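You operate a simulated robot arm through the tools that you are given. There is no shell and no other tool. Be economical: measure what you need, move in short steps, check, and stop when the job is done.

You run a simulated two-armed robot. Do the job below in one go: nothing can be reset, and whatever is moved stays where it is left.

JOB
Push the left cupboard door shut. Then put one of the signs from the cubby k7 on the cream card. Then take the soft brush and leave it on top of the clear cover. Keep to this order.

The check looks at the end state, three seconds after you hand in, the way a careful person would. Anything else that was tipped, shoved, dropped, spilled or broken makes it a failure. Lids that push on must go on centred and level and be pressed home; caps that screw on are set level and turned clockwise until they are tight.

ROBOT AND FRAMES
Two 7-joint arms with three-finger grippers on one trunk, on a base that drives. Base frame: it is fixed to the floor where the robot stands at the start and does not move with it; the origin is under the middle of the robot, x ahead of it, y to its left, z up. Lengths are in mm, angles in degrees, forces in N, time in s.
The left shoulder is at the start at [64, 154, 903], the right one opposite. With the tool pointing down near the work surface each hand reaches from about 100 to 640 mm from the robot's upright axis, wherever it stands, measured 20 degrees to its own side. Places, roughly: clear cover [-1500, -1750, 750]; left cupboard door [500, 0, 300]; soft brush [-1750, -3750, 750]. Payload 2.69 kg a hand.
The TCP of each hand is the grasp point between the finger pads, 29 mm short of the fingertips. In the tool frame z runs along the fingers and y along their closing line. Largest opening 120 mm; the body of the gripper starts 78 mm behind the TCP.
Orientation is told as [roll, pitch, yaw] about the base's x, y, z axes, in that order, counted from this pose: with the fingers straight down and closing along the base's y, the tool's x points along the base's -x, its y along +y and its z along -z.

CONTROLS
- The arms move only by the tool nudge_tool. It takes "left_series", "right_series" or both (then of equal length, played together; a hand with none holds still); each is one flat list of numbers, 7 for each row, row after row: the shift along the tool's x, y, z in mm, then the turn, a rotation vector about the tool's x, y, z in degrees, then the gripper command, from -1 (shut) to 1 (fully open), values between in proportion. In form: [tx, ty, tz, rx, ry, rz, claw, tx, ty, tz, rx, ry, rz, claw, ...]. A call has 1 to 8 rows; each row shifts and turns the commanded pose from where the row before left it, along the tool's axes as they then stand. Each row takes 0.2 s and may step no farther than 50 mm and 8.6 degrees from the row before; otherwise, or with a gripper value out of range, the whole call is refused. A pose out of reach is approached as far as the arm can. The call stops where the force on the tool passes 40 N (or 10 N more than at its start, if that is more) or the arm is blocked; 0.2 s more then pass. The fingers move at their own pace and stop on an object; they squeeze with about 41 N. The grip force told is the motor's: it shows also when the fingers shut on nothing. Time passes only in rows, and 0.2 s behind the last, so rows that do not move let the fingers close. The reply holds the time, the measured pose of the TCP, the force on the tool along the base axes, the opening and the grip force, in the units named above and with some noise, with the torque about the TCP (base axes, N m) and any sound that the robot's microphone picked up.
- Cameras (640 x 400 px; columns grow to the right, rows downward): "scene" is now at [191, -21.2, 1068]; the picture's right is [-0.24, -0.97, 0.00], its down [-0.35, 0.09, -0.93] and it looks along [0.90, -0.22, -0.36] (base axes); focal length 214 px, centre (320, 200). "left" rides on the left gripper at [63, 0, -104] in its tool frame; the picture's right is [0.00, 1.00, 0.00], its down [-0.83, 0.00, -0.56] and it looks along [-0.56, 0.00, 0.83] (tool axes); focal length 275 px, centre (320, 200). "right" rides on the right gripper at [63, 0, -104] in its tool frame; the picture's right is [0.01, 1.00, 0.00], its down [-0.83, 0.00, -0.56] and it looks along [-0.56, 0.00, 0.83] (tool axes); focal length 275 px, centre (320, 200). There is no depth. A picture from a camera that has moved, and an enlarged one, comes with that camera's place and axes in the base frame and with its lens.
- get_image(camera): a new picture of that camera. No time passes.
- lift_body(by): slides the trunk up (or, below 0, down) by that many mm; the arms and the scene camera ride with it, the base frame stays. It gives what a move gives, with no picture.
- roll_base(legs): drives the robot by 1 to 6 legs, each [ahead, left, turn to the left] in mm, mm and degrees, along the robot's own axes; the way and the turn of a leg run together, so that a leg with both is an arc; at most 1500 mm and 180 degrees a leg. The arms and the cameras ride along, it lands a little off, and it stops where it bumps. It gives what a move gives.
- head_to(pan, tilt): turns the head with the scene camera to pan (to the left, within 80 degrees either way) and tilt (down, from -29 to 69), counted from straight ahead of the robot. It gives what a move gives.
- zoom(camera, box): a new picture of the part [left, top, right, bottom] of that camera's present view, enlarged. No time passes.
- job_done(): hands the job in; it is judged then, once.

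Work in short steps. Places have to be worked out from the pictures, the camera data and where the tool is seen: move nearer, look again, correct. Check each grasp and each placing, and mend what went wrong. You have 165 turns and 138 pictures in all, those below and enlarged ones among them. Open the grippers and draw the arms clear of the work before you hand the job in, unless the task says otherwise.

The tools are called after "Call:" by a JSON object that holds its "api" and its "payload". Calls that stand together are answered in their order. nudge_tool: Moves the arms, as the interface text tells. Its arguments: {"type":"object","properties":{"left_series":{"type":"array"},"right_series":{"type":"array"}},"required":[]} The other tools are called the same way: lift_body (by) slides the trunk up or down; roll_base (legs) drives the base; head_to (pan, tilt) turns the head that bears the scene camera; get_image (camera) takes a picture; zoom (camera, box) takes an enlarged picture of a part of a camera's view; job_done () hands the job in.

At the start:

```text
time: 0.0
left_eef_pos: [401.1, 68.5, 1000.2]
left_tcp_rot: [0.0, -0.1, 0.0]
left_wrist_force: [-0.4, 0.5, -0.6]
left_torque: [0.0, -0.04, 0.03]
left_width: 120.0
left_gripper_force: 0.0
right_eef_pos: [306.5, -154.1, 998.6]
right_tcp_rot: [0.0, 0.0, 0.0]
right_wrist_force: [0.8, 0.2, -0.1]
right_torque: [0.01, 0.03, 0.01]
right_width: 120.0
right_gripper_force: 0.1
trunk travel left (down, up): [-274.0, 164.0]
robot x, y, heading: [-1.1, -3.6, -0.0]
head pan, tilt: [-13.9, 21.3]
```

scene: 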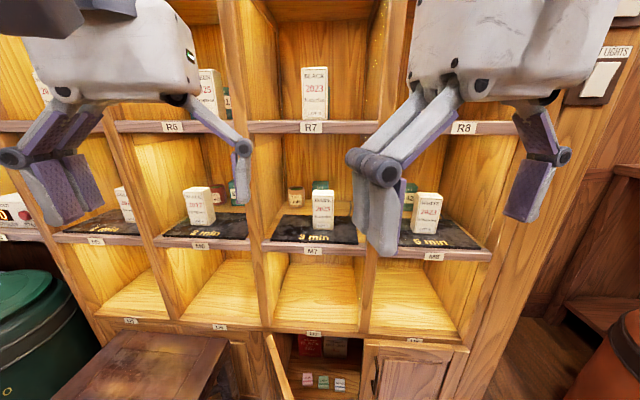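
right: 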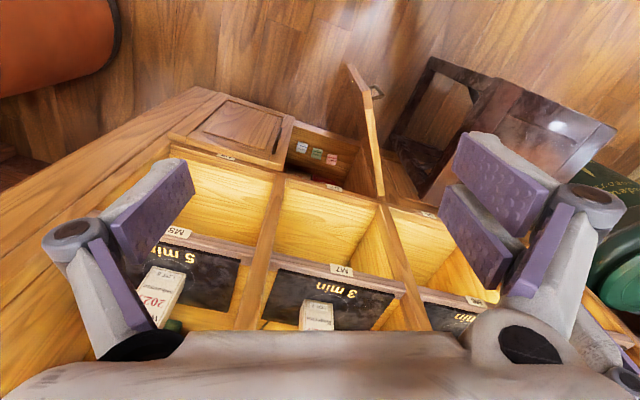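
left: 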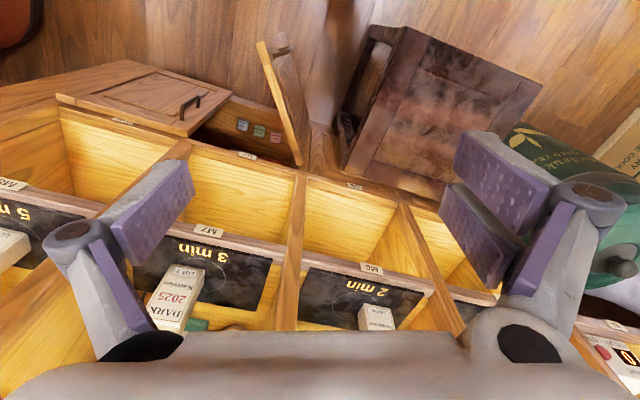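

I start by looking down at the cupboard and the shelf for detail.

Call:
{"api": "head_to", "payload": {"pan": 0, "tilt": 50}}

Call:
{"api": "get_image", "payload": {"camera": "scene"}}

Call:
{"api": "zoom", "payload": {"camera": "left", "box": [160, 0, 480, 200]}}

```text
time: 0.9
left_eef_pos: [400.8, 68.4, 1000.0]
left_tcp_rot: [-0.1, 0.0, 0.0]
left_wrist_force: [0.1, 0.3, -0.2]
left_torque: [-0.02, 0.05, 0.01]
left_width: 119.8
left_gripper_force: 0.0
right_eef_pos: [307.6, -154.8, 998.9]
right_tcp_rot: [0.0, 0.0, -0.1]
right_wrist_force: [0.0, 0.3, -0.6]
right_torque: [-0.01, 0.03, -0.02]
right_width: 120.1
right_gripper_force: 0.1
trunk travel left (down, up): [-274.0, 164.0]
robot x, y, heading: [-0.6, -0.2, -0.1]
head pan, tilt: [0.0, 50.0]
```

```text
134 pictures are left
camera scene: at [177.9, 1.2, 1024.5], right [0.0, -1.0, 0.0], down [-0.77, 0.0, -0.64], along [0.64, 0.0, -0.77], focal length 214 px, centre (320, 200)
```

scene: 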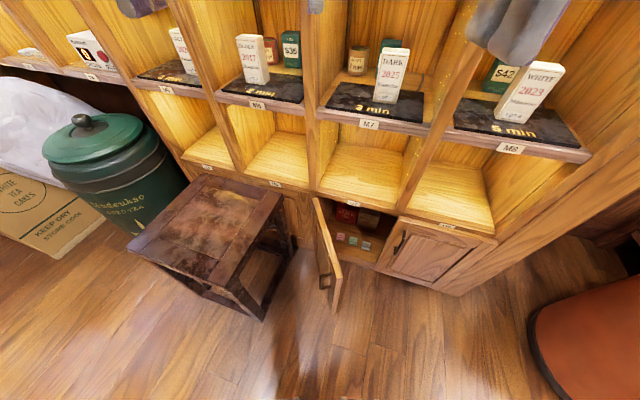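

```text
2.00 times, centred on (320, 100) of left
camera zoom: at [336.7, 69.6, 1103.4], right [0.0, 1.0, 0.0], down [0.83, 0.0, 0.56], along [0.56, 0.0, -0.83], focal length 551 px, centre (320, 400)
```

zoom: 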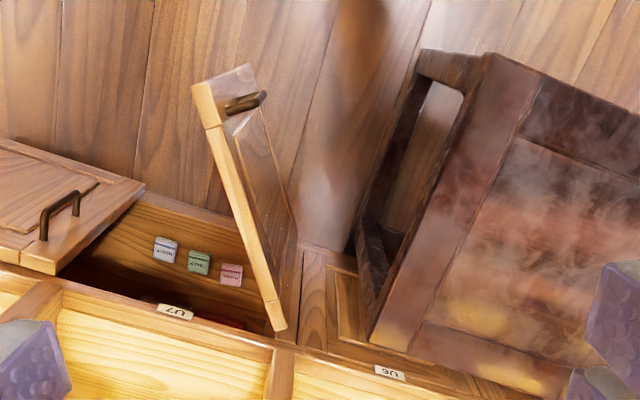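

The cabinet is turned about 20° to the robot. I zoom on the cupboard and turn the head to look for other areas.

Call:
{"api": "zoom", "payload": {"camera": "scene", "box": [240, 160, 480, 310]}}

Call:
{"api": "head_to", "payload": {"pan": -60, "tilt": 10}}

Call:
{"api": "get_image", "payload": {"camera": "scene"}}

Call:
{"api": "head_to", "payload": {"pan": 60, "tilt": 10}}

Call:
{"api": "get_image", "payload": {"camera": "scene"}}

```text
2.67 times, centred on (360, 235) of scene
camera zoom: at [177.9, 1.2, 1024.5], right [0.0, -1.0, 0.0], down [-0.77, 0.0, -0.64], along [0.64, 0.0, -0.77], focal length 572 px, centre (213, 107)
```

zoom: 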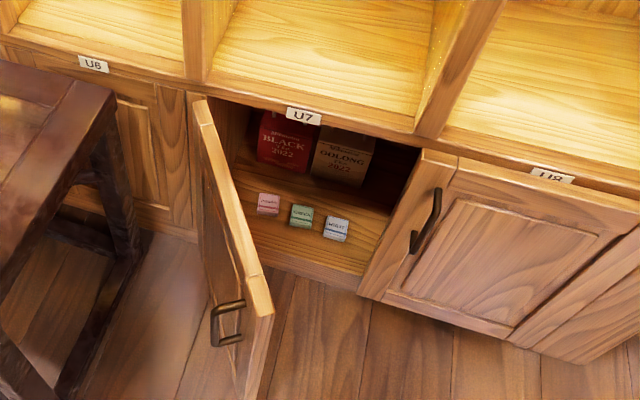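

```text
time: 2.2
left_eef_pos: [399.9, 69.3, 999.8]
left_tcp_rot: [0.0, 0.0, 0.0]
left_wrist_force: [0.1, 0.0, -0.3]
left_torque: [0.04, 0.02, -0.02]
left_width: 120.3
left_gripper_force: 0.2
right_eef_pos: [306.7, -153.9, 998.6]
right_tcp_rot: [0.1, 0.0, -0.1]
right_wrist_force: [0.3, -0.4, -0.5]
right_torque: [0.0, -0.01, 0.0]
right_width: 119.8
right_gripper_force: 0.0
trunk travel left (down, up): [-274.0, 164.0]
robot x, y, heading: [1.8, 0.2, -0.1]
head pan, tilt: [-60.0, 10.0]
```

```text
131 pictures are left
camera scene: at [147.4, -79.3, 1086.3], right [-0.87, -0.5, 0.0], down [-0.09, 0.15, -0.98], along [0.49, -0.85, -0.17], focal length 214 px, centre (320, 200)
```

scene: 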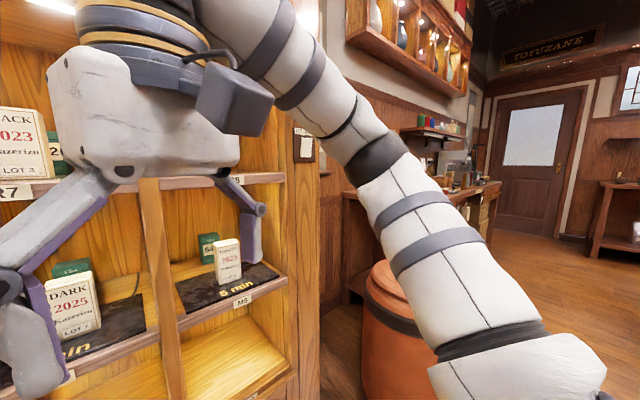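

```text
time: 4.2
left_eef_pos: [400.3, 69.2, 999.7]
left_tcp_rot: [0.0, 0.0, -0.1]
left_wrist_force: [-0.4, 0.2, -0.1]
left_torque: [0.04, 0.03, 0.01]
left_width: 120.1
left_gripper_force: 0.1
right_eef_pos: [306.0, -154.7, 999.2]
right_tcp_rot: [0.0, 0.0, 0.0]
right_wrist_force: [-0.3, 0.7, 0.1]
right_torque: [-0.01, -0.01, -0.03]
right_width: 120.2
right_gripper_force: 0.0
trunk travel left (down, up): [-274.0, 164.0]
robot x, y, heading: [2.6, 2.7, 0.0]
head pan, tilt: [60.0, 10.0]
```

```text
130 pictures are left
camera scene: at [147.4, 81.7, 1086.4], right [0.87, -0.5, 0.0], down [-0.09, -0.15, -0.98], along [0.49, 0.85, -0.17], focal length 214 px, centre (320, 200)
```

scene: 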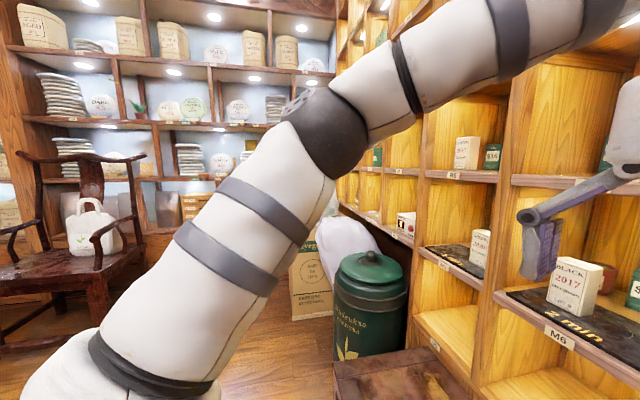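

Door hinge is about (680, 15), outer end about (435, -52), open about 55°. I turn the robot square to the cabinet (about -18°) and lower the trunk, then look again.

Call:
{"api": "roll_base", "payload": {"legs": [[0, 0, -18]]}}

Call:
{"api": "lift_body", "payload": {"by": -250}}

Call:
{"api": "head_to", "payload": {"pan": 0, "tilt": 40}}

Call:
{"api": "get_image", "payload": {"camera": "scene"}}

```text
time: 5.6
left_eef_pos: [401.9, -56.0, 1000.5]
left_tcp_rot: [-0.1, 0.0, -17.9]
left_wrist_force: [0.7, 0.3, -0.2]
left_torque: [0.02, -0.01, 0.01]
left_width: 120.0
left_gripper_force: 0.0
right_eef_pos: [244.3, -241.8, 999.3]
right_tcp_rot: [0.1, 0.0, -17.9]
right_wrist_force: [0.1, 0.1, 0.3]
right_torque: [0.05, -0.01, -0.01]
right_width: 119.9
right_gripper_force: 0.1
trunk travel left (down, up): [-274.0, 164.0]
robot x, y, heading: [1.6, 0.6, -18.1]
head pan, tilt: [60.0, 10.0]
```

```text
time: 8.2
left_eef_pos: [451.2, -73.7, 695.2]
left_tcp_rot: [0.0, 8.4, -17.9]
left_wrist_force: [-0.1, 0.2, -0.1]
left_torque: [-0.01, 0.03, 0.03]
left_width: 120.0
left_gripper_force: 0.0
right_eef_pos: [316.7, -264.3, 680.4]
right_tcp_rot: [0.2, 14.2, -17.9]
right_wrist_force: [1.0, 0.1, 0.3]
right_torque: [-0.01, -0.01, -0.03]
right_width: 120.0
right_gripper_force: 0.1
trunk travel left (down, up): [-24.0, 414.0]
robot x, y, heading: [-0.7, -0.4, -18.0]
head pan, tilt: [60.0, 10.0]
```

```text
time: 9.5
left_eef_pos: [452.2, -72.8, 693.9]
left_tcp_rot: [0.0, 8.5, -18.0]
left_wrist_force: [-0.8, 0.7, -0.5]
left_torque: [-0.02, -0.01, 0.02]
left_width: 119.9
left_gripper_force: 0.1
right_eef_pos: [318.5, -264.9, 680.6]
right_tcp_rot: [0.2, 14.1, -17.9]
right_wrist_force: [-0.5, -0.3, 0.0]
right_torque: [-0.03, -0.01, 0.02]
right_width: 120.0
right_gripper_force: 0.0
trunk travel left (down, up): [-24.0, 414.0]
robot x, y, heading: [5.8, -0.7, -17.8]
head pan, tilt: [0.0, 40.0]
```

```text
129 pictures are left
camera scene: at [254.0, -80.4, 771.6], right [-0.31, -0.95, 0.0], down [-0.61, 0.2, -0.77], along [0.73, -0.23, -0.64], focal length 214 px, centre (320, 200)
```

scene: 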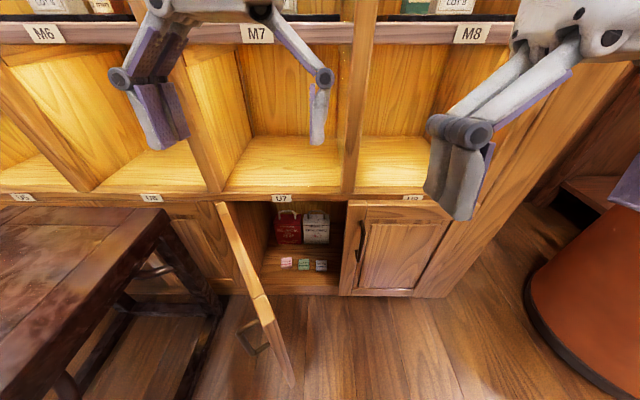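

In the cabinet-aligned frame the hinge is about 640 ahead, 241 left; the door's outer end is about 424 ahead, 89 left; top about z 455; the stool's right side is about 320–350 left. I tilt the closed left hand forward and shift it left over the gap.

Call:
{"api": "nudge_tool", "payload": {"left_series": [0, 23, 0, 0, -7.7, 0, -1, 0, 23, 0, 0, -7.7, 0, -1, 0, 23, 0, 0, -7.7, 0, -1, 0, 23, 0, 0, -7.7, 0, -1, 0, 23, 0, 0, -7.7, 0, -1]}}

Call:
{"api": "get_image", "payload": {"camera": "scene"}}

Call:
{"api": "get_image", "payload": {"camera": "left"}}

```text
time: 10.7
left_eef_pos: [488.1, 37.9, 695.1]
left_tcp_rot: [0.0, -30.1, -18.0]
left_wrist_force: [-0.4, 0.0, 0.3]
left_torque: [0.0, 0.01, 0.01]
left_width: 0.2
left_gripper_force: 28.3
right_eef_pos: [317.3, -264.8, 679.9]
right_tcp_rot: [0.2, 14.2, -18.0]
right_wrist_force: [-0.3, -0.2, 0.4]
right_torque: [0.04, -0.02, -0.02]
right_width: 120.1
right_gripper_force: 0.1
trunk travel left (down, up): [-24.0, 414.0]
robot x, y, heading: [1.6, -2.8, -18.1]
head pan, tilt: [0.0, 40.0]
```

```text
128 pictures are left
camera scene: at [254.0, -80.5, 771.6], right [-0.31, -0.95, 0.0], down [-0.61, 0.2, -0.77], along [0.73, -0.24, -0.64], focal length 214 px, centre (320, 200)
```

scene: 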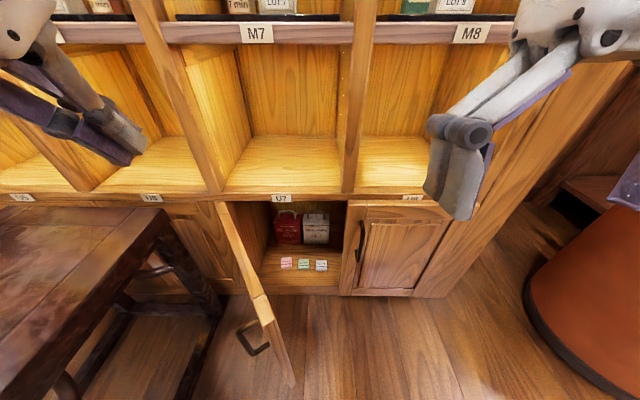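

```text
127 pictures are left
camera left: at [386.4, 70.0, 752.5], right [0.31, 0.95, 0.0], down [0.42, -0.14, 0.9], along [0.85, -0.28, -0.44], focal length 275 px, centre (320, 200)
```

left: 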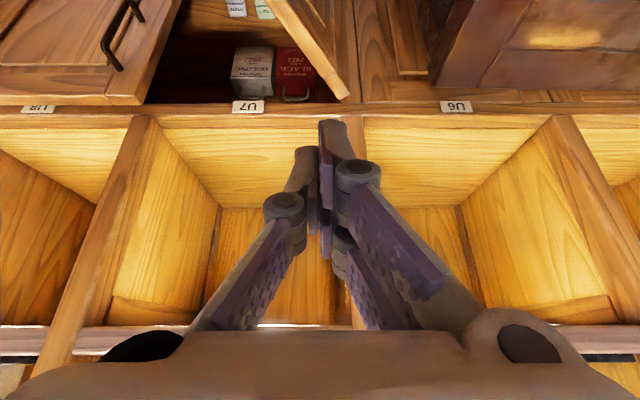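

TCP is now 452 ahead, 187 left, over the gap. I lower it to z ≈ 410, alongside the door's outer face.

Call:
{"api": "nudge_tool", "payload": {"left_series": [24.5, 0, 40.5, 0, 0, 0, -1, 24.5, 0, 40.5, 0, 0, 0, -1, 24.5, 0, 40.5, 0, 0, 0, -1, 24.5, 0, 40.5, 0, 0, 0, -1, 24.5, 0, 40.5, 0, 0, 0, -1, 24.5, 0, 40.5, 0, 0, 0, -1]}}

Call:
{"api": "get_image", "payload": {"camera": "scene"}}

Call:
{"api": "get_image", "payload": {"camera": "left"}}

```text
time: 12.1
left_eef_pos: [494.0, 32.4, 410.5]
left_tcp_rot: [0.0, -30.1, -18.0]
left_wrist_force: [-1.6, 1.1, 0.4]
left_torque: [-0.01, 0.03, 0.01]
left_width: 0.0
left_gripper_force: 28.4
left hand out of reach, approached as far as the arm can: row 4, 5
right_eef_pos: [317.3, -264.9, 680.3]
right_tcp_rot: [0.2, 14.2, -17.9]
right_wrist_force: [0.3, -0.7, 0.5]
right_torque: [-0.01, -0.01, -0.02]
right_width: 120.1
right_gripper_force: 0.1
trunk travel left (down, up): [-24.0, 414.0]
robot x, y, heading: [0.9, -3.1, -18.0]
head pan, tilt: [0.0, 40.0]
```

```text
126 pictures are left
camera scene: at [254.0, -80.5, 771.6], right [-0.31, -0.95, 0.0], down [-0.61, 0.2, -0.77], along [0.73, -0.24, -0.64], focal length 214 px, centre (320, 200)
```

scene: 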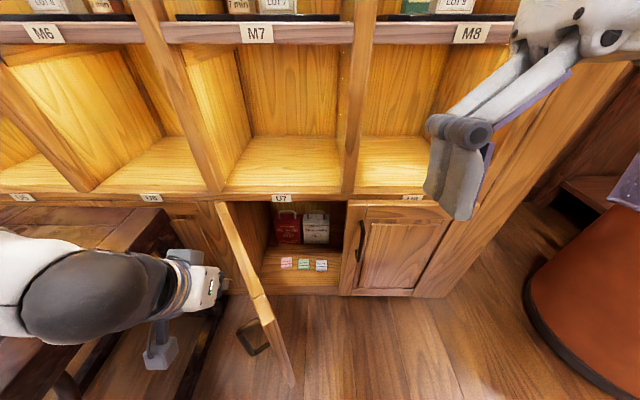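

```text
125 pictures are left
camera left: at [392.9, 65.6, 469.3], right [0.31, 0.95, 0.0], down [0.42, -0.14, 0.9], along [0.85, -0.28, -0.44], focal length 275 px, centre (320, 200)
```

left: 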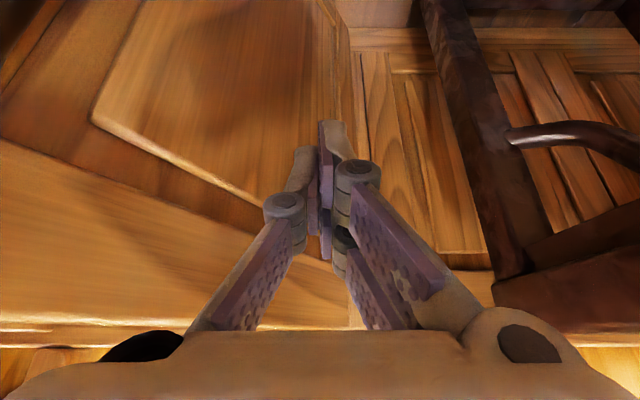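

The hand is beside the door and nothing has shifted. I now sweep the fingertips along an arc about the hinge, to push the door most of the way shut.

Call:
{"api": "nudge_tool", "payload": {"left_series": [-12, -30, 7, 0, 0, 0, -1, -19, -30, 11, 0, 0, 0, -1, -23, -25, 13.5, 0, 0, 0, -1, -27.5, -18, 16, 0, 0, 0, -1]}}

Call:
{"api": "get_image", "payload": {"camera": "scene"}}

```text
time: 13.1
left_eef_pos: [553.7, -95.8, 411.2]
left_tcp_rot: [0.0, -30.0, -17.8]
left_wrist_force: [-0.2, -0.7, 0.1]
left_torque: [-0.03, 0.02, 0.0]
left_width: 0.2
left_gripper_force: 28.6
right_eef_pos: [317.3, -264.5, 678.9]
right_tcp_rot: [0.2, 14.3, -17.8]
right_wrist_force: [-0.2, -0.2, 0.1]
right_torque: [0.0, -0.01, -0.03]
right_width: 120.0
right_gripper_force: 0.0
trunk travel left (down, up): [-24.0, 414.0]
robot x, y, heading: [-2.9, 2.4, -18.1]
head pan, tilt: [0.0, 40.0]
```

```text
124 pictures are left
camera scene: at [254.0, -80.4, 771.6], right [-0.31, -0.95, 0.0], down [-0.61, 0.2, -0.77], along [0.73, -0.24, -0.64], focal length 214 px, centre (320, 200)
```

scene: 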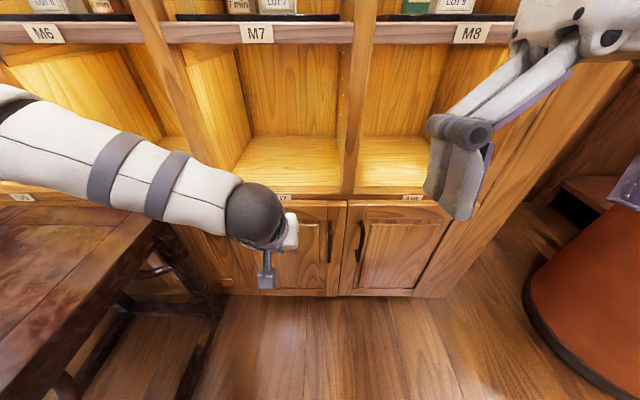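

The door looks nearly shut. I press on toward the face.

Call:
{"api": "nudge_tool", "payload": {"left_series": [-26, -8, 15, 0, 0, 0, -1, -26, -3, 15, 0, 0, 0, -1, -13, 0, 7.5, 0, 0, 0, -1, -13, 0, 7.5, 0, 0, 0, -1, -10, 0, 6, 0, 0, 0, -1]}}

Call:
{"api": "get_image", "payload": {"camera": "scene"}}

```text
time: 13.6
left_eef_pos: [574.2, -112.2, 407.5]
left_tcp_rot: [0.0, -28.9, -17.8]
left_wrist_force: [-3.8, -0.5, -0.8]
left_torque: [0.03, 0.08, -0.03]
left_width: 0.0
left_gripper_force: 28.6
right_eef_pos: [317.2, -264.4, 680.0]
right_tcp_rot: [0.2, 14.2, -17.8]
right_wrist_force: [0.0, 0.5, -0.2]
right_torque: [0.04, 0.03, 0.01]
right_width: 119.8
right_gripper_force: 0.0
trunk travel left (down, up): [-24.0, 414.0]
robot x, y, heading: [1.7, -1.4, -18.0]
head pan, tilt: [0.0, 40.0]
stopped in row 2 (left hand): the force on the tool passed its limit at 79 N (the readings are from after the stop); the commanded pose is now the measured one
```

```text
123 pictures are left
camera scene: at [254.1, -80.2, 771.5], right [-0.31, -0.95, 0.0], down [-0.61, 0.2, -0.77], along [0.73, -0.23, -0.64], focal length 214 px, centre (320, 200)
```

scene: 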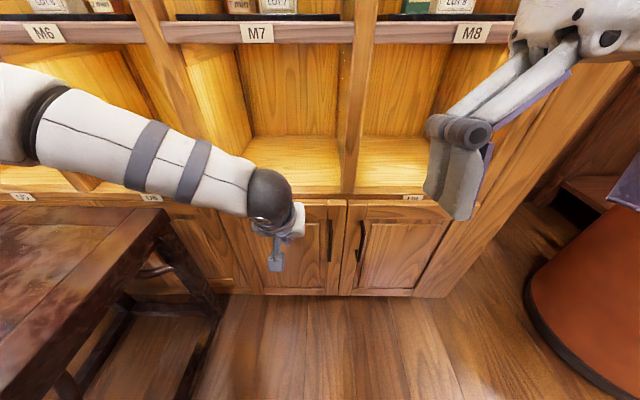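

Contact at 79 N against the shut door. I back off, raise the hand and check that the door is flush.

Call:
{"api": "nudge_tool", "payload": {"left_series": [35, 0, -20, 0, 0, 0, -1, 35, 0, -20, 0, 0, 0, -1, 12, 0, -48, 0, 0, 0, -1, -5, 0, -49, 0, 0, 0, -1, -5, 0, -49, 0, 0, 0, -1, -5, 0, -49, 0, 0, 0, -1, 0, 0, -49, 0, 0, 0, -1]}}

Call:
{"api": "zoom", "payload": {"camera": "scene", "box": [160, 180, 480, 380]}}

```text
time: 15.2
left_eef_pos: [399.9, -46.7, 618.9]
left_tcp_rot: [-1.1, -26.6, -13.8]
left_wrist_force: [1.0, 0.7, 0.5]
left_torque: [-0.02, 0.01, 0.0]
left_width: 0.1
left_gripper_force: 28.8
right_eef_pos: [317.2, -262.9, 680.0]
right_tcp_rot: [0.2, 14.2, -17.9]
right_wrist_force: [-0.3, 0.7, 0.0]
right_torque: [-0.01, 0.03, -0.02]
right_width: 119.9
right_gripper_force: 0.0
trunk travel left (down, up): [-24.0, 414.0]
robot x, y, heading: [-2.0, 0.1, -18.0]
head pan, tilt: [0.0, 40.0]
```

```text
2.00 times, centred on (320, 280) of scene
camera zoom: at [263.7, -75.2, 815.7], right [-0.23, -0.97, 0.0], down [-0.21, 0.05, -0.98], along [0.95, -0.22, -0.21], focal length 429 px, centre (320, 40)
```

zoom: 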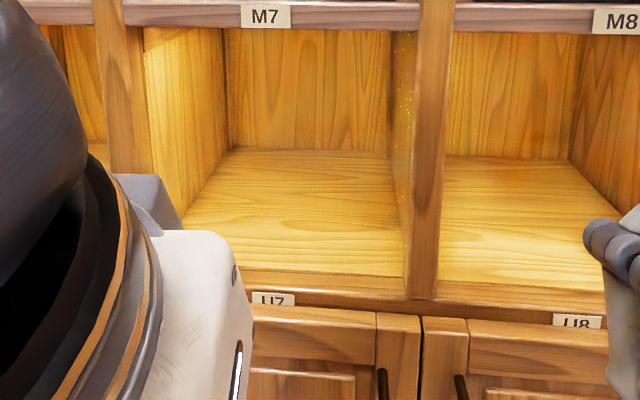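

The retreating forearm seems to have nudged the head. I move the hand left and forward, away from the head, and re-aim.

Call:
{"api": "nudge_tool", "payload": {"left_series": [-22, 40, 10, 0, 0, 0, -1, -22, 40, 10, 0, 0, 0, -1, -22, 40, 10, 0, 0, 0, -1]}}

Call:
{"api": "head_to", "payload": {"pan": 0, "tilt": 40}}

Call:
{"api": "get_image", "payload": {"camera": "scene"}}

```text
time: 16.0
left_eef_pos: [495.3, 39.7, 632.1]
left_tcp_rot: [0.1, -29.1, -18.1]
left_wrist_force: [0.0, 0.5, -1.3]
left_torque: [-0.01, 0.02, -0.01]
left_width: 0.2
left_gripper_force: 28.0
right_eef_pos: [317.1, -264.3, 679.2]
right_tcp_rot: [0.3, 14.2, -17.9]
right_wrist_force: [0.6, -0.7, -0.1]
right_torque: [-0.01, 0.0, 0.02]
right_width: 119.9
right_gripper_force: 0.2
trunk travel left (down, up): [-24.0, 414.0]
robot x, y, heading: [-3.8, 3.5, -17.8]
head pan, tilt: [0.0, 40.0]
```

```text
time: 16.6
left_eef_pos: [494.5, 39.4, 631.4]
left_tcp_rot: [0.1, -29.1, -17.7]
left_wrist_force: [0.3, 0.5, 0.0]
left_torque: [0.02, -0.04, 0.0]
left_width: 0.0
left_gripper_force: 28.1
right_eef_pos: [317.9, -264.6, 679.7]
right_tcp_rot: [0.2, 14.2, -17.9]
right_wrist_force: [0.3, -0.9, 0.6]
right_torque: [0.0, -0.01, 0.02]
right_width: 120.1
right_gripper_force: 0.0
trunk travel left (down, up): [-24.0, 414.0]
robot x, y, heading: [0.3, -0.3, -18.4]
head pan, tilt: [0.0, 40.0]
```

```text
121 pictures are left
camera scene: at [254.0, -80.2, 771.6], right [-0.31, -0.95, 0.0], down [-0.61, 0.2, -0.77], along [0.73, -0.23, -0.64], focal length 214 px, centre (320, 200)
```

scene: 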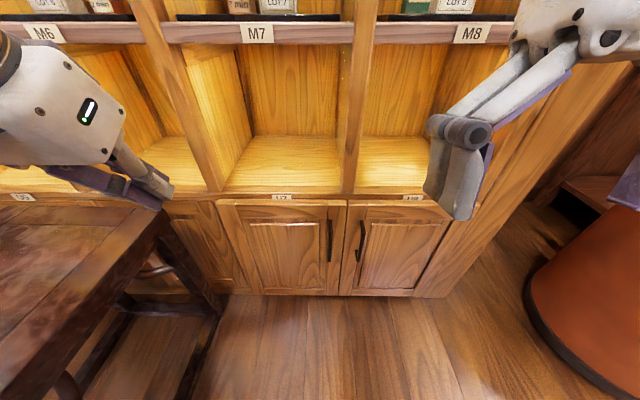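

The door is shut, flush with its neighbour. I raise the trunk again and look up at the shelf rows for a K7 label.

Call:
{"api": "lift_body", "payload": {"by": 250}}

Call:
{"api": "head_to", "payload": {"pan": 0, "tilt": 0}}

Call:
{"api": "get_image", "payload": {"camera": "scene"}}

Call:
{"api": "head_to", "payload": {"pan": -45, "tilt": 0}}

Call:
{"api": "get_image", "payload": {"camera": "scene"}}

```text
time: 19.2
left_eef_pos: [494.0, 39.4, 880.4]
left_tcp_rot: [0.1, -29.0, -17.8]
left_wrist_force: [0.2, -0.2, -0.1]
left_torque: [-0.03, 0.04, 0.0]
left_width: 0.0
left_gripper_force: 28.2
right_eef_pos: [318.0, -264.0, 929.5]
right_tcp_rot: [0.2, 14.4, -17.8]
right_wrist_force: [-0.6, -0.1, 0.5]
right_torque: [-0.01, 0.06, 0.0]
right_width: 120.1
right_gripper_force: 0.0
trunk travel left (down, up): [-274.0, 164.0]
robot x, y, heading: [3.3, 1.2, -17.9]
head pan, tilt: [0.0, 40.0]
```

```text
time: 20.2
left_eef_pos: [493.4, 39.1, 881.9]
left_tcp_rot: [0.1, -29.0, -17.8]
left_wrist_force: [-0.1, -0.2, 0.4]
left_torque: [0.0, -0.01, -0.01]
left_width: 0.0
left_gripper_force: 28.5
right_eef_pos: [317.1, -265.2, 930.0]
right_tcp_rot: [0.2, 14.2, -17.8]
right_wrist_force: [0.6, -0.7, 1.0]
right_torque: [0.0, 0.0, 0.0]
right_width: 120.2
right_gripper_force: 0.1
trunk travel left (down, up): [-274.0, 164.0]
robot x, y, heading: [-0.3, 4.9, -17.9]
head pan, tilt: [0.0, 0.0]
```

```text
120 pictures are left
camera scene: at [181.7, -56.9, 1102.3], right [-0.31, -0.95, 0.0], down [0.0, 0.0, -1.0], along [0.95, -0.31, 0.0], focal length 214 px, centre (320, 200)
```

scene: 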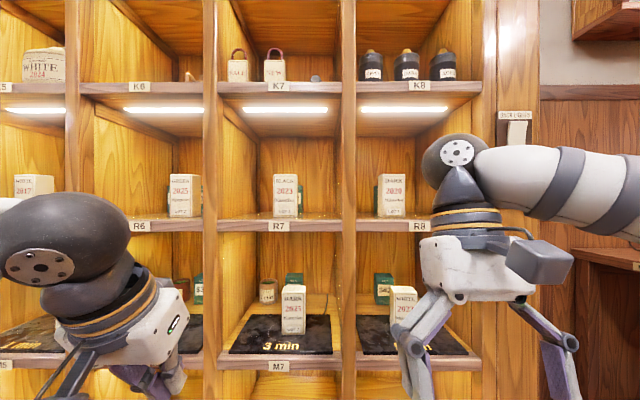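

```text
time: 21.4
left_eef_pos: [492.4, 39.5, 880.0]
left_tcp_rot: [0.1, -29.0, -17.9]
left_wrist_force: [-0.1, 0.4, 0.3]
left_torque: [-0.05, 0.02, 0.0]
left_width: 0.2
left_gripper_force: 28.3
right_eef_pos: [317.0, -264.5, 930.0]
right_tcp_rot: [0.2, 14.3, -17.9]
right_wrist_force: [-0.6, -0.3, -0.6]
right_torque: [0.0, -0.03, -0.01]
right_width: 120.0
right_gripper_force: 0.1
trunk travel left (down, up): [-274.0, 164.0]
robot x, y, heading: [5.8, 0.4, -17.9]
head pan, tilt: [-45.0, 0.0]
```

```text
119 pictures are left
camera scene: at [137.1, -109.4, 1102.4], right [-0.89, -0.46, 0.0], down [0.0, 0.0, -1.0], along [0.46, -0.89, 0.0], focal length 214 px, centre (320, 200)
```

scene: 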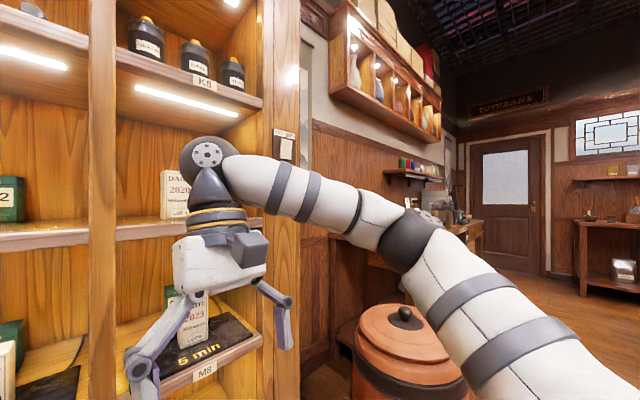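

K7 is in the row above: two loop-handled signs ("SALE", "NEW"). I raise the trunk, look at K7 closely, and search for the cream card.

Call:
{"api": "lift_body", "payload": {"by": 160}}

Call:
{"api": "head_to", "payload": {"pan": 0, "tilt": 10}}

Call:
{"api": "get_image", "payload": {"camera": "scene"}}

Call:
{"api": "zoom", "payload": {"camera": "scene", "box": [200, 20, 440, 170]}}

Call:
{"api": "head_to", "payload": {"pan": 50, "tilt": 15}}

Call:
{"api": "get_image", "payload": {"camera": "scene"}}

```text
time: 23.2
left_eef_pos: [493.4, 39.3, 1041.0]
left_tcp_rot: [0.1, -28.9, -17.7]
left_wrist_force: [0.3, -0.6, -0.5]
left_torque: [0.02, -0.02, 0.01]
left_width: 0.0
left_gripper_force: 28.7
right_eef_pos: [317.1, -264.6, 1087.9]
right_tcp_rot: [0.2, 14.3, -17.9]
right_wrist_force: [1.0, 0.4, 0.0]
right_torque: [0.01, 0.01, 0.01]
right_width: 120.0
right_gripper_force: 0.1
trunk travel left (down, up): [-434.0, 4.0]
robot x, y, heading: [2.1, -3.5, -17.9]
head pan, tilt: [-45.0, 0.0]
```

```text
time: 24.3
left_eef_pos: [494.5, 39.8, 1041.3]
left_tcp_rot: [0.1, -28.9, -17.8]
left_wrist_force: [-0.1, -0.5, -0.2]
left_torque: [0.02, 0.02, -0.02]
left_width: 0.0
left_gripper_force: 28.4
right_eef_pos: [317.6, -263.3, 1091.2]
right_tcp_rot: [0.2, 14.2, -17.9]
right_wrist_force: [0.0, -0.5, -0.3]
right_torque: [-0.01, -0.02, 0.01]
right_width: 120.0
right_gripper_force: 0.1
trunk travel left (down, up): [-434.0, 4.0]
robot x, y, heading: [0.1, 0.0, -17.8]
head pan, tilt: [0.0, 10.0]
```

```text
118 pictures are left
camera scene: at [96.1, -29.5, 1263.5], right [-0.31, -0.95, 0.0], down [-0.17, 0.05, -0.98], along [0.94, -0.3, -0.17], focal length 214 px, centre (320, 200)
```

scene: 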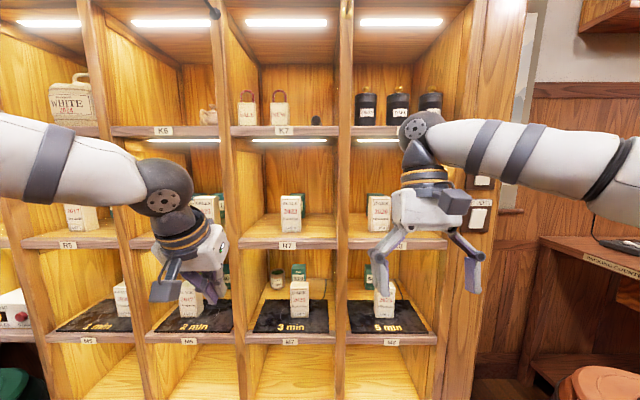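

```text
2.67 times, centred on (320, 95) of scene
camera zoom: at [96.1, -29.5, 1263.5], right [-0.31, -0.95, 0.0], down [-0.17, 0.05, -0.98], along [0.94, -0.3, -0.17], focal length 572 px, centre (320, 480)
```

zoom: 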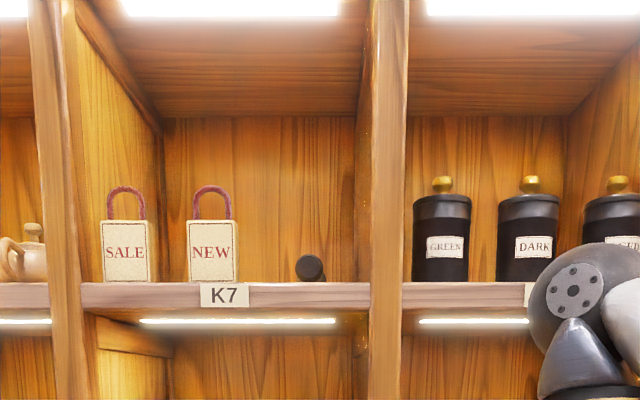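

```text
time: 25.5
left_eef_pos: [494.0, 39.7, 1041.3]
left_tcp_rot: [0.2, -29.0, -17.7]
left_wrist_force: [-0.5, -0.8, 0.6]
left_torque: [0.01, 0.04, 0.0]
left_width: 0.0
left_gripper_force: 28.7
right_eef_pos: [317.5, -264.2, 1090.0]
right_tcp_rot: [0.2, 14.2, -18.0]
right_wrist_force: [0.1, 0.7, -0.3]
right_torque: [0.02, 0.02, -0.01]
right_width: 120.1
right_gripper_force: 0.1
trunk travel left (down, up): [-434.0, 4.0]
robot x, y, heading: [2.1, -0.3, -17.9]
head pan, tilt: [50.0, 15.0]
```

```text
116 pictures are left
camera scene: at [86.8, 48.8, 1255.4], right [0.53, -0.85, 0.0], down [-0.22, -0.14, -0.97], along [0.82, 0.51, -0.26], focal length 214 px, centre (320, 200)
```

scene: 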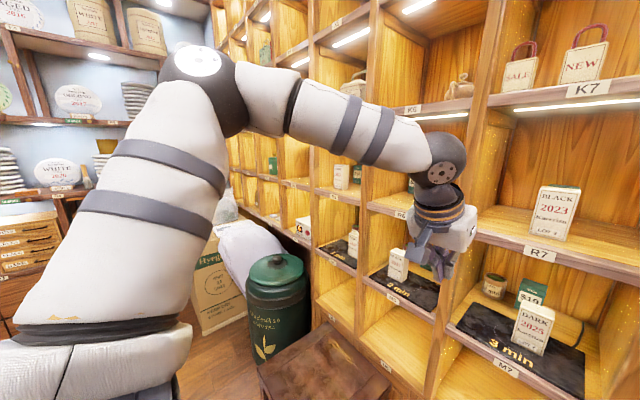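

Two signs stand in K7 at roughly z 1350, with a small dark knob to their right. Before grasping, I look around to the right for the cream card.

Call:
{"api": "head_to", "payload": {"pan": -80, "tilt": 15}}

Call:
{"api": "get_image", "payload": {"camera": "scene"}}

Call:
{"api": "zoom", "payload": {"camera": "scene", "box": [0, 100, 240, 250]}}

```text
time: 27.6
left_eef_pos: [493.5, 39.6, 1041.9]
left_tcp_rot: [0.0, -29.0, -17.8]
left_wrist_force: [0.0, -0.1, -0.4]
left_torque: [-0.01, 0.0, -0.01]
left_width: 0.0
left_gripper_force: 28.5
right_eef_pos: [316.7, -265.2, 1089.3]
right_tcp_rot: [0.2, 14.2, -17.9]
right_wrist_force: [-0.7, -0.4, 0.3]
right_torque: [0.01, 0.05, 0.02]
right_width: 120.0
right_gripper_force: 0.0
trunk travel left (down, up): [-434.0, 4.0]
robot x, y, heading: [-2.1, -0.9, -17.9]
head pan, tilt: [-80.0, 15.0]
```

```text
115 pictures are left
camera scene: at [-5.1, -93.4, 1255.4], right [-0.99, 0.14, 0.0], down [0.04, 0.26, -0.97], along [-0.13, -0.96, -0.26], focal length 214 px, centre (320, 200)
```

scene: 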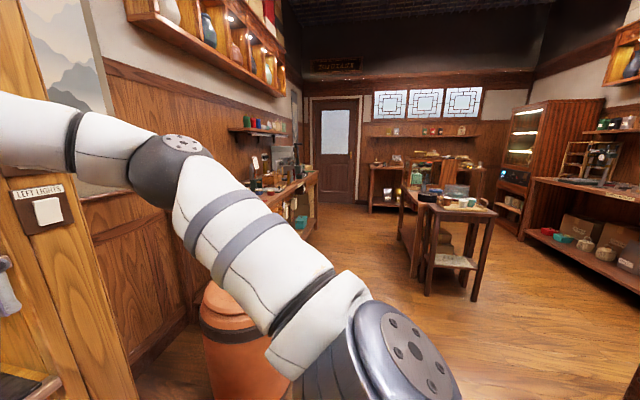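

```text
2.67 times, centred on (120, 175) of scene
camera zoom: at [-5.1, -93.4, 1255.4], right [-0.99, 0.14, 0.0], down [0.04, 0.26, -0.97], along [-0.13, -0.96, -0.26], focal length 572 px, centre (853, 267)
```

zoom: 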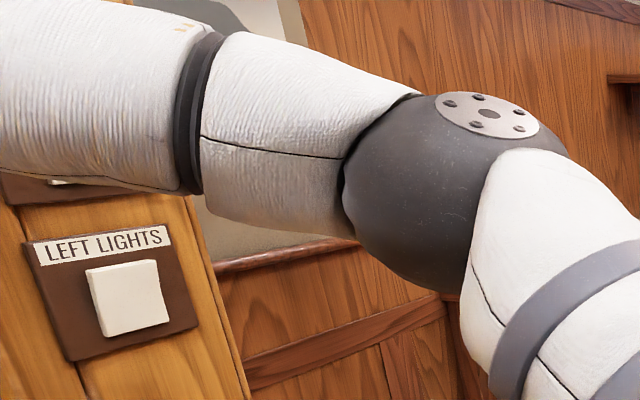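

That panel is a light switch. I zoom on the tables across the room.

Call:
{"api": "zoom", "payload": {"camera": "scene", "box": [360, 140, 520, 240]}}

Call:
{"api": "zoom", "payload": {"camera": "scene", "box": [230, 120, 350, 195]}}

Call:
{"api": "zoom", "payload": {"camera": "scene", "box": [480, 120, 640, 220]}}

```text
4.00 times, centred on (440, 190) of scene
camera zoom: at [-5.1, -93.4, 1255.4], right [-0.99, 0.14, 0.0], down [0.04, 0.26, -0.97], along [-0.13, -0.96, -0.26], focal length 858 px, centre (-160, 240)
```

zoom: 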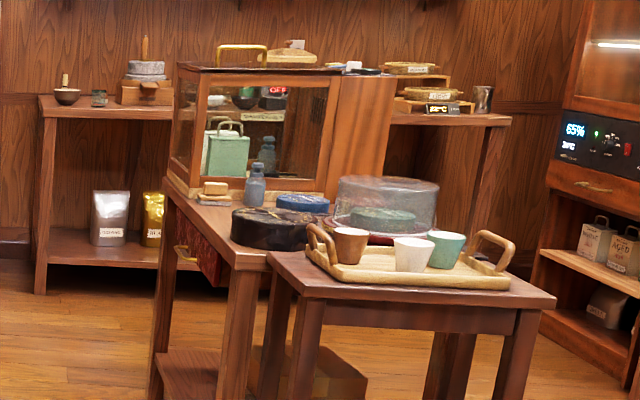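

```text
5.33 times, centred on (290, 158) of scene
camera zoom: at [-5.1, -93.4, 1255.4], right [-0.99, 0.14, 0.0], down [0.04, 0.26, -0.97], along [-0.13, -0.96, -0.26], focal length 1144 px, centre (480, 427)
```

zoom: 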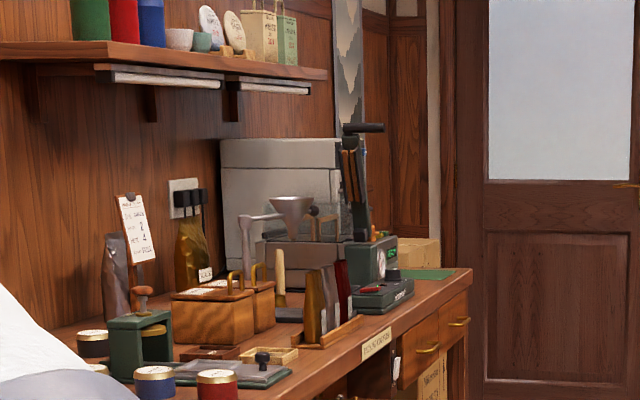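

```text
4.00 times, centred on (560, 170) of scene
camera zoom: at [-5.1, -93.4, 1255.4], right [-0.99, 0.14, 0.0], down [0.04, 0.26, -0.97], along [-0.13, -0.96, -0.26], focal length 858 px, centre (-640, 320)
```

zoom: 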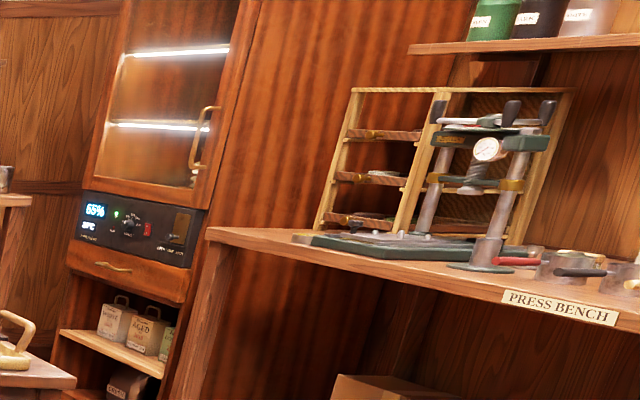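

The clear cover is the dome on the middle table. I turn the robot left in place to see the rest of the room.

Call:
{"api": "roll_base", "payload": {"legs": [[0, 0, 120]]}}

Call:
{"api": "head_to", "payload": {"pan": -40, "tilt": 15}}

Call:
{"api": "get_image", "payload": {"camera": "scene"}}

Call:
{"api": "head_to", "payload": {"pan": 60, "tilt": 15}}

Call:
{"api": "get_image", "payload": {"camera": "scene"}}

```text
time: 33.0
left_eef_pos: [-279.8, 407.5, 1041.9]
left_tcp_rot: [0.0, -29.0, 102.0]
left_wrist_force: [0.9, -0.1, -0.4]
left_torque: [-0.01, 0.01, 0.0]
left_width: 0.1
left_gripper_force: 28.5
right_eef_pos: [71.2, 407.1, 1089.9]
right_tcp_rot: [0.2, 14.2, 101.9]
right_wrist_force: [-0.2, -0.1, 0.9]
right_torque: [0.0, -0.02, 0.05]
right_width: 120.0
right_gripper_force: 0.1
trunk travel left (down, up): [-434.0, 4.0]
robot x, y, heading: [-1.8, 0.4, 102.1]
head pan, tilt: [-80.0, 15.0]
```

```text
time: 34.1
left_eef_pos: [-279.6, 408.3, 1041.1]
left_tcp_rot: [0.2, -29.0, 102.0]
left_wrist_force: [0.0, -0.5, 0.3]
left_torque: [-0.03, -0.03, -0.01]
left_width: 0.0
left_gripper_force: 28.8
right_eef_pos: [71.9, 407.0, 1090.0]
right_tcp_rot: [0.2, 14.2, 101.8]
right_wrist_force: [0.8, -0.1, -0.4]
right_torque: [-0.01, 0.0, -0.03]
right_width: 120.3
right_gripper_force: 0.1
trunk travel left (down, up): [-434.0, 4.0]
robot x, y, heading: [-0.9, 0.8, 101.9]
head pan, tilt: [-40.0, 15.0]
```

```text
110 pictures are left
camera scene: at [43.6, 90.4, 1255.4], right [0.88, -0.47, 0.0], down [-0.12, -0.23, -0.97], along [0.46, 0.85, -0.26], focal length 214 px, centre (320, 200)
```

scene: 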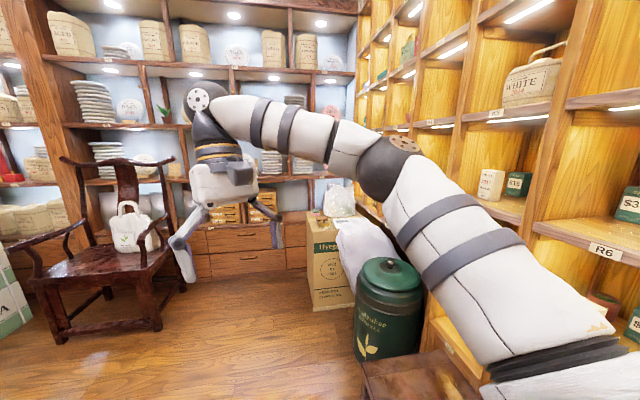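

```text
time: 35.8
left_eef_pos: [-279.7, 409.9, 1039.9]
left_tcp_rot: [0.1, -29.0, 102.0]
left_wrist_force: [0.0, 0.5, 0.9]
left_torque: [0.04, -0.01, 0.0]
left_width: 0.1
left_gripper_force: 28.4
right_eef_pos: [71.5, 406.4, 1089.8]
right_tcp_rot: [0.2, 14.2, 101.9]
right_wrist_force: [0.1, 0.2, -0.5]
right_torque: [-0.02, -0.01, -0.03]
right_width: 119.7
right_gripper_force: 0.2
trunk travel left (down, up): [-434.0, 4.0]
robot x, y, heading: [0.3, -0.2, 102.0]
head pan, tilt: [60.0, 15.0]
```

```text
109 pictures are left
camera scene: at [-89.2, 37.1, 1255.4], right [0.31, 0.95, 0.0], down [0.25, -0.08, -0.97], along [-0.92, 0.3, -0.26], focal length 214 px, centre (320, 200)
```

scene: 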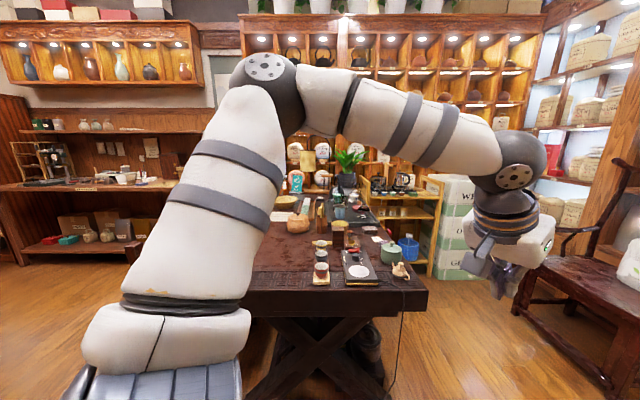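

There's a tea table behind the start position. I zoom on it and the press bench.

Call:
{"api": "zoom", "payload": {"camera": "scene", "box": [250, 180, 442, 300]}}

Call:
{"api": "zoom", "payload": {"camera": "scene", "box": [0, 110, 224, 250]}}

```text
3.33 times, centred on (346, 240) of scene
camera zoom: at [-89.2, 37.1, 1255.4], right [0.31, 0.95, 0.0], down [0.25, -0.08, -0.97], along [-0.92, 0.3, -0.26], focal length 715 px, centre (233, 67)
```

zoom: 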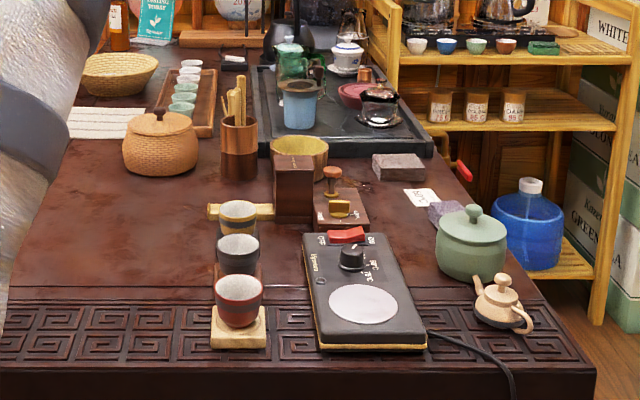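

```text
2.86 times, centred on (112, 180) of scene
camera zoom: at [-89.2, 37.1, 1255.4], right [0.31, 0.95, 0.0], down [0.25, -0.08, -0.97], along [-0.92, 0.3, -0.26], focal length 613 px, centre (914, 257)
```

zoom: 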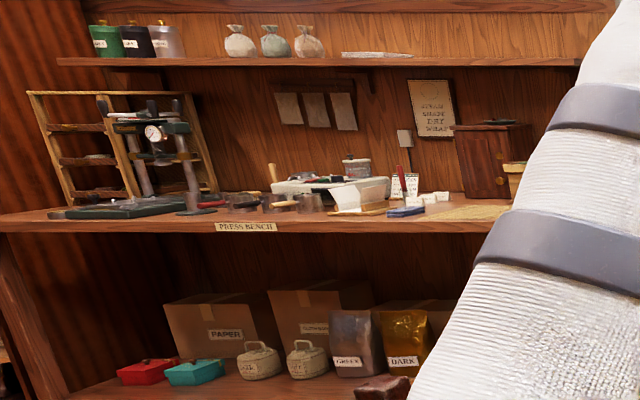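

A small cream card lies on the tea table, at (420,197) in the zoom. I enlarge it and the area around it.

Call:
{"api": "zoom", "payload": {"camera": "scene", "box": [340, 215, 404, 255]}}

Call:
{"api": "head_to", "payload": {"pan": 80, "tilt": 15}}

Call:
{"api": "get_image", "payload": {"camera": "scene"}}

```text
10.00 times, centred on (372, 235) of scene
camera zoom: at [-89.2, 37.1, 1255.4], right [0.31, 0.95, 0.0], down [0.25, -0.08, -0.97], along [-0.92, 0.3, -0.26], focal length 2145 px, centre (-200, -150)
```

zoom: 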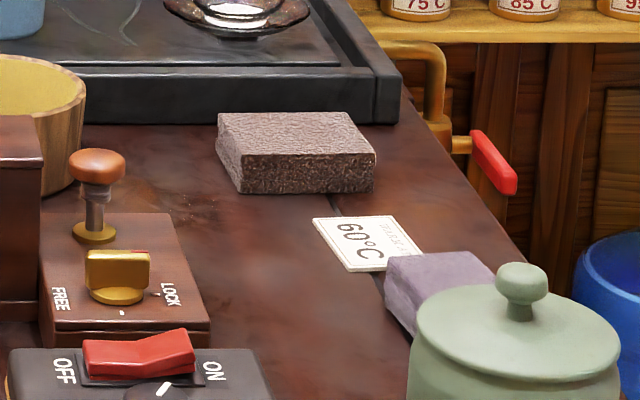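

```text
time: 36.6
left_eef_pos: [-279.0, 408.8, 1040.7]
left_tcp_rot: [0.2, -29.0, 102.0]
left_wrist_force: [-0.2, 1.1, -0.3]
left_torque: [0.03, 0.02, -0.04]
left_width: 0.0
left_gripper_force: 28.2
right_eef_pos: [71.3, 407.5, 1089.3]
right_tcp_rot: [0.2, 14.2, 101.9]
right_wrist_force: [-0.2, 0.6, -0.2]
right_torque: [0.0, 0.01, 0.01]
right_width: 120.2
right_gripper_force: 0.0
trunk travel left (down, up): [-434.0, 4.0]
robot x, y, heading: [0.7, -2.0, 101.8]
head pan, tilt: [80.0, 15.0]
```

```text
105 pictures are left
camera scene: at [-93.8, 5.0, 1255.4], right [-0.03, 1.0, 0.0], down [0.26, 0.01, -0.97], along [-0.97, -0.03, -0.26], focal length 214 px, centre (320, 200)
```

scene: 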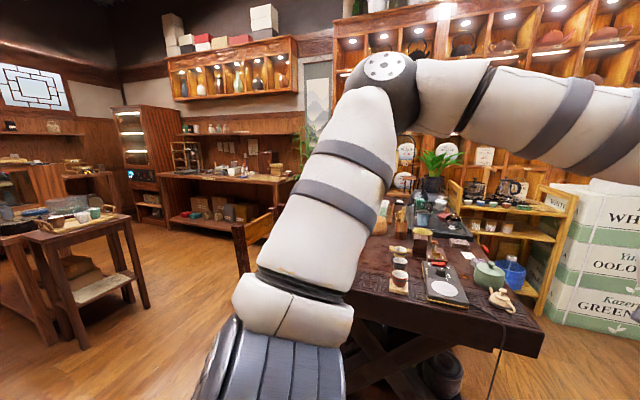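

The 60°C card on the tea table is a candidate; I'll look further after taking the sign. I turn back to the cabinet.

Call:
{"api": "roll_base", "payload": {"legs": [[0, 0, -120]]}}

Call:
{"api": "head_to", "payload": {"pan": 0, "tilt": 0}}

Call:
{"api": "nudge_tool", "payload": {"left_series": [-43, -11, -24, 0, -3, 0, 0, -43, -11, -24, 0, -3, 0, 0, -43, -11, -24, 0, -3, 0, 0, -43, -11, -24, 0, -3, 0, 0, -40, -11, -28, 0, -2, 0, 0, -40, -11, -28, 0, -2, 0, 0, -36, -11, -32, 0, 0, 0, 0]}}

Call:
{"api": "get_image", "payload": {"camera": "left"}}

Call:
{"api": "get_image", "payload": {"camera": "scene"}}

```text
time: 42.0
left_eef_pos: [493.4, 41.1, 1041.8]
left_tcp_rot: [0.1, -29.0, -17.7]
left_wrist_force: [0.3, 0.0, -0.5]
left_torque: [0.01, 0.03, 0.0]
left_width: 0.0
left_gripper_force: 28.8
right_eef_pos: [318.5, -264.3, 1089.4]
right_tcp_rot: [0.2, 14.3, -17.8]
right_wrist_force: [-0.2, 0.9, -0.6]
right_torque: [0.02, 0.02, 0.0]
right_width: 120.0
right_gripper_force: 0.1
trunk travel left (down, up): [-434.0, 4.0]
robot x, y, heading: [-1.8, 1.2, -17.9]
head pan, tilt: [80.0, 15.0]
```

```text
time: 43.6
left_eef_pos: [493.2, 40.0, 1041.6]
left_tcp_rot: [0.1, -29.0, -17.7]
left_wrist_force: [-0.1, -0.7, 0.3]
left_torque: [-0.02, -0.03, -0.02]
left_width: 0.0
left_gripper_force: 27.8
right_eef_pos: [317.1, -264.3, 1088.8]
right_tcp_rot: [0.2, 14.2, -17.8]
right_wrist_force: [0.4, 0.0, 0.2]
right_torque: [-0.01, -0.01, 0.01]
right_width: 119.7
right_gripper_force: 0.0
trunk travel left (down, up): [-434.0, 4.0]
robot x, y, heading: [1.1, 1.5, -17.7]
head pan, tilt: [0.0, 0.0]
```

```text
refused: row 1 steps farther than a row can; nothing moved
```

```text
104 pictures are left
camera left: at [392.7, 72.3, 1101.0], right [0.31, 0.95, 0.0], down [0.43, -0.14, 0.89], along [0.85, -0.27, -0.46], focal length 275 px, centre (320, 200)
```

left: 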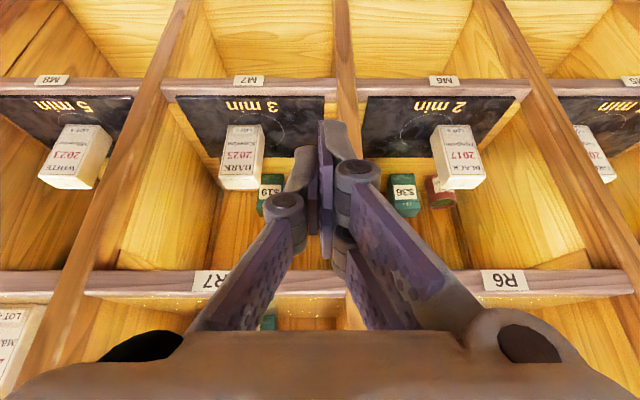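

```text
103 pictures are left
camera scene: at [93.4, -28.3, 1279.5], right [-0.3, -0.95, 0.0], down [0.0, 0.0, -1.0], along [0.95, -0.3, 0.0], focal length 214 px, centre (320, 200)
```

scene: 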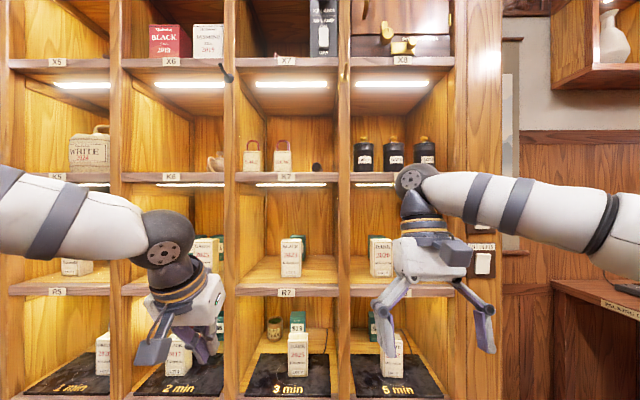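

Row step was too large. I repeat with smaller ones: rise to z ≈ 1400, lat ≈ 100, tilt to about -45°, gripper part-open.

Call:
{"api": "nudge_tool", "payload": {"left_series": [-22, -11, -39, 0, -2, 0, -1, -23, -11, -38.5, 0, -2, 0, -1, -25, -11, -37.5, 0, -2, 0, -1, -26, -11, -37, 0, -2, 0, -1, -27, -11, -36, 0, -2, 0, -1, -28.5, -11, -35, 0, -2, 0, -1, -30, -11, -34, 0, -2, 0, 0, -31, -11, -33, 0, -2, 0, 0.3]}}

Call:
{"api": "get_image", "payload": {"camera": "left"}}

Call:
{"api": "get_image", "payload": {"camera": "scene"}}

```text
time: 45.4
left_eef_pos: [457.7, -39.1, 1384.9]
left_tcp_rot: [0.3, -45.1, -18.0]
left_wrist_force: [0.3, 0.3, 0.2]
left_torque: [-0.02, -0.02, -0.03]
left_width: 78.0
left_gripper_force: 0.0
left hand out of reach, approached as far as the arm can: row 8
right_eef_pos: [316.7, -262.0, 1090.0]
right_tcp_rot: [0.2, 14.2, -17.8]
right_wrist_force: [0.4, 0.4, -0.1]
right_torque: [0.0, -0.07, -0.04]
right_width: 120.2
right_gripper_force: 0.1
trunk travel left (down, up): [-434.0, 4.0]
robot x, y, heading: [-1.1, -0.7, -17.8]
head pan, tilt: [0.0, 0.0]
```

```text
102 pictures are left
camera left: at [344.2, -2.4, 1413.6], right [0.31, 0.95, 0.01], down [0.18, -0.07, 0.98], along [0.93, -0.3, -0.2], focal length 275 px, centre (320, 200)
```

left: 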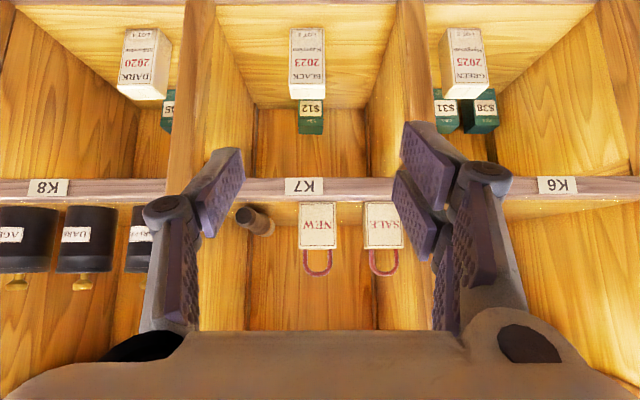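

```text
101 pictures are left
camera scene: at [92.7, -28.1, 1279.6], right [-0.31, -0.95, 0.0], down [0.0, 0.0, -1.0], along [0.95, -0.31, 0.0], focal length 214 px, centre (320, 200)
```

scene: 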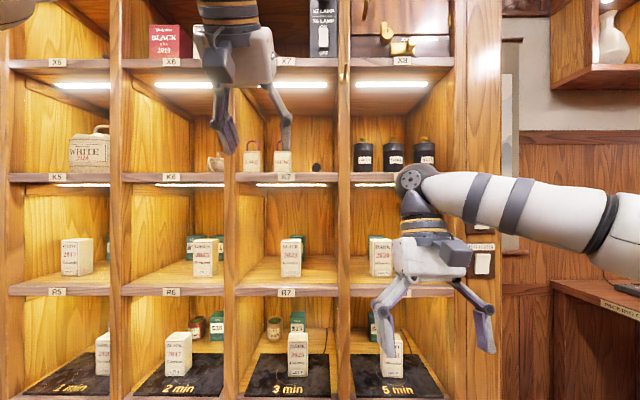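

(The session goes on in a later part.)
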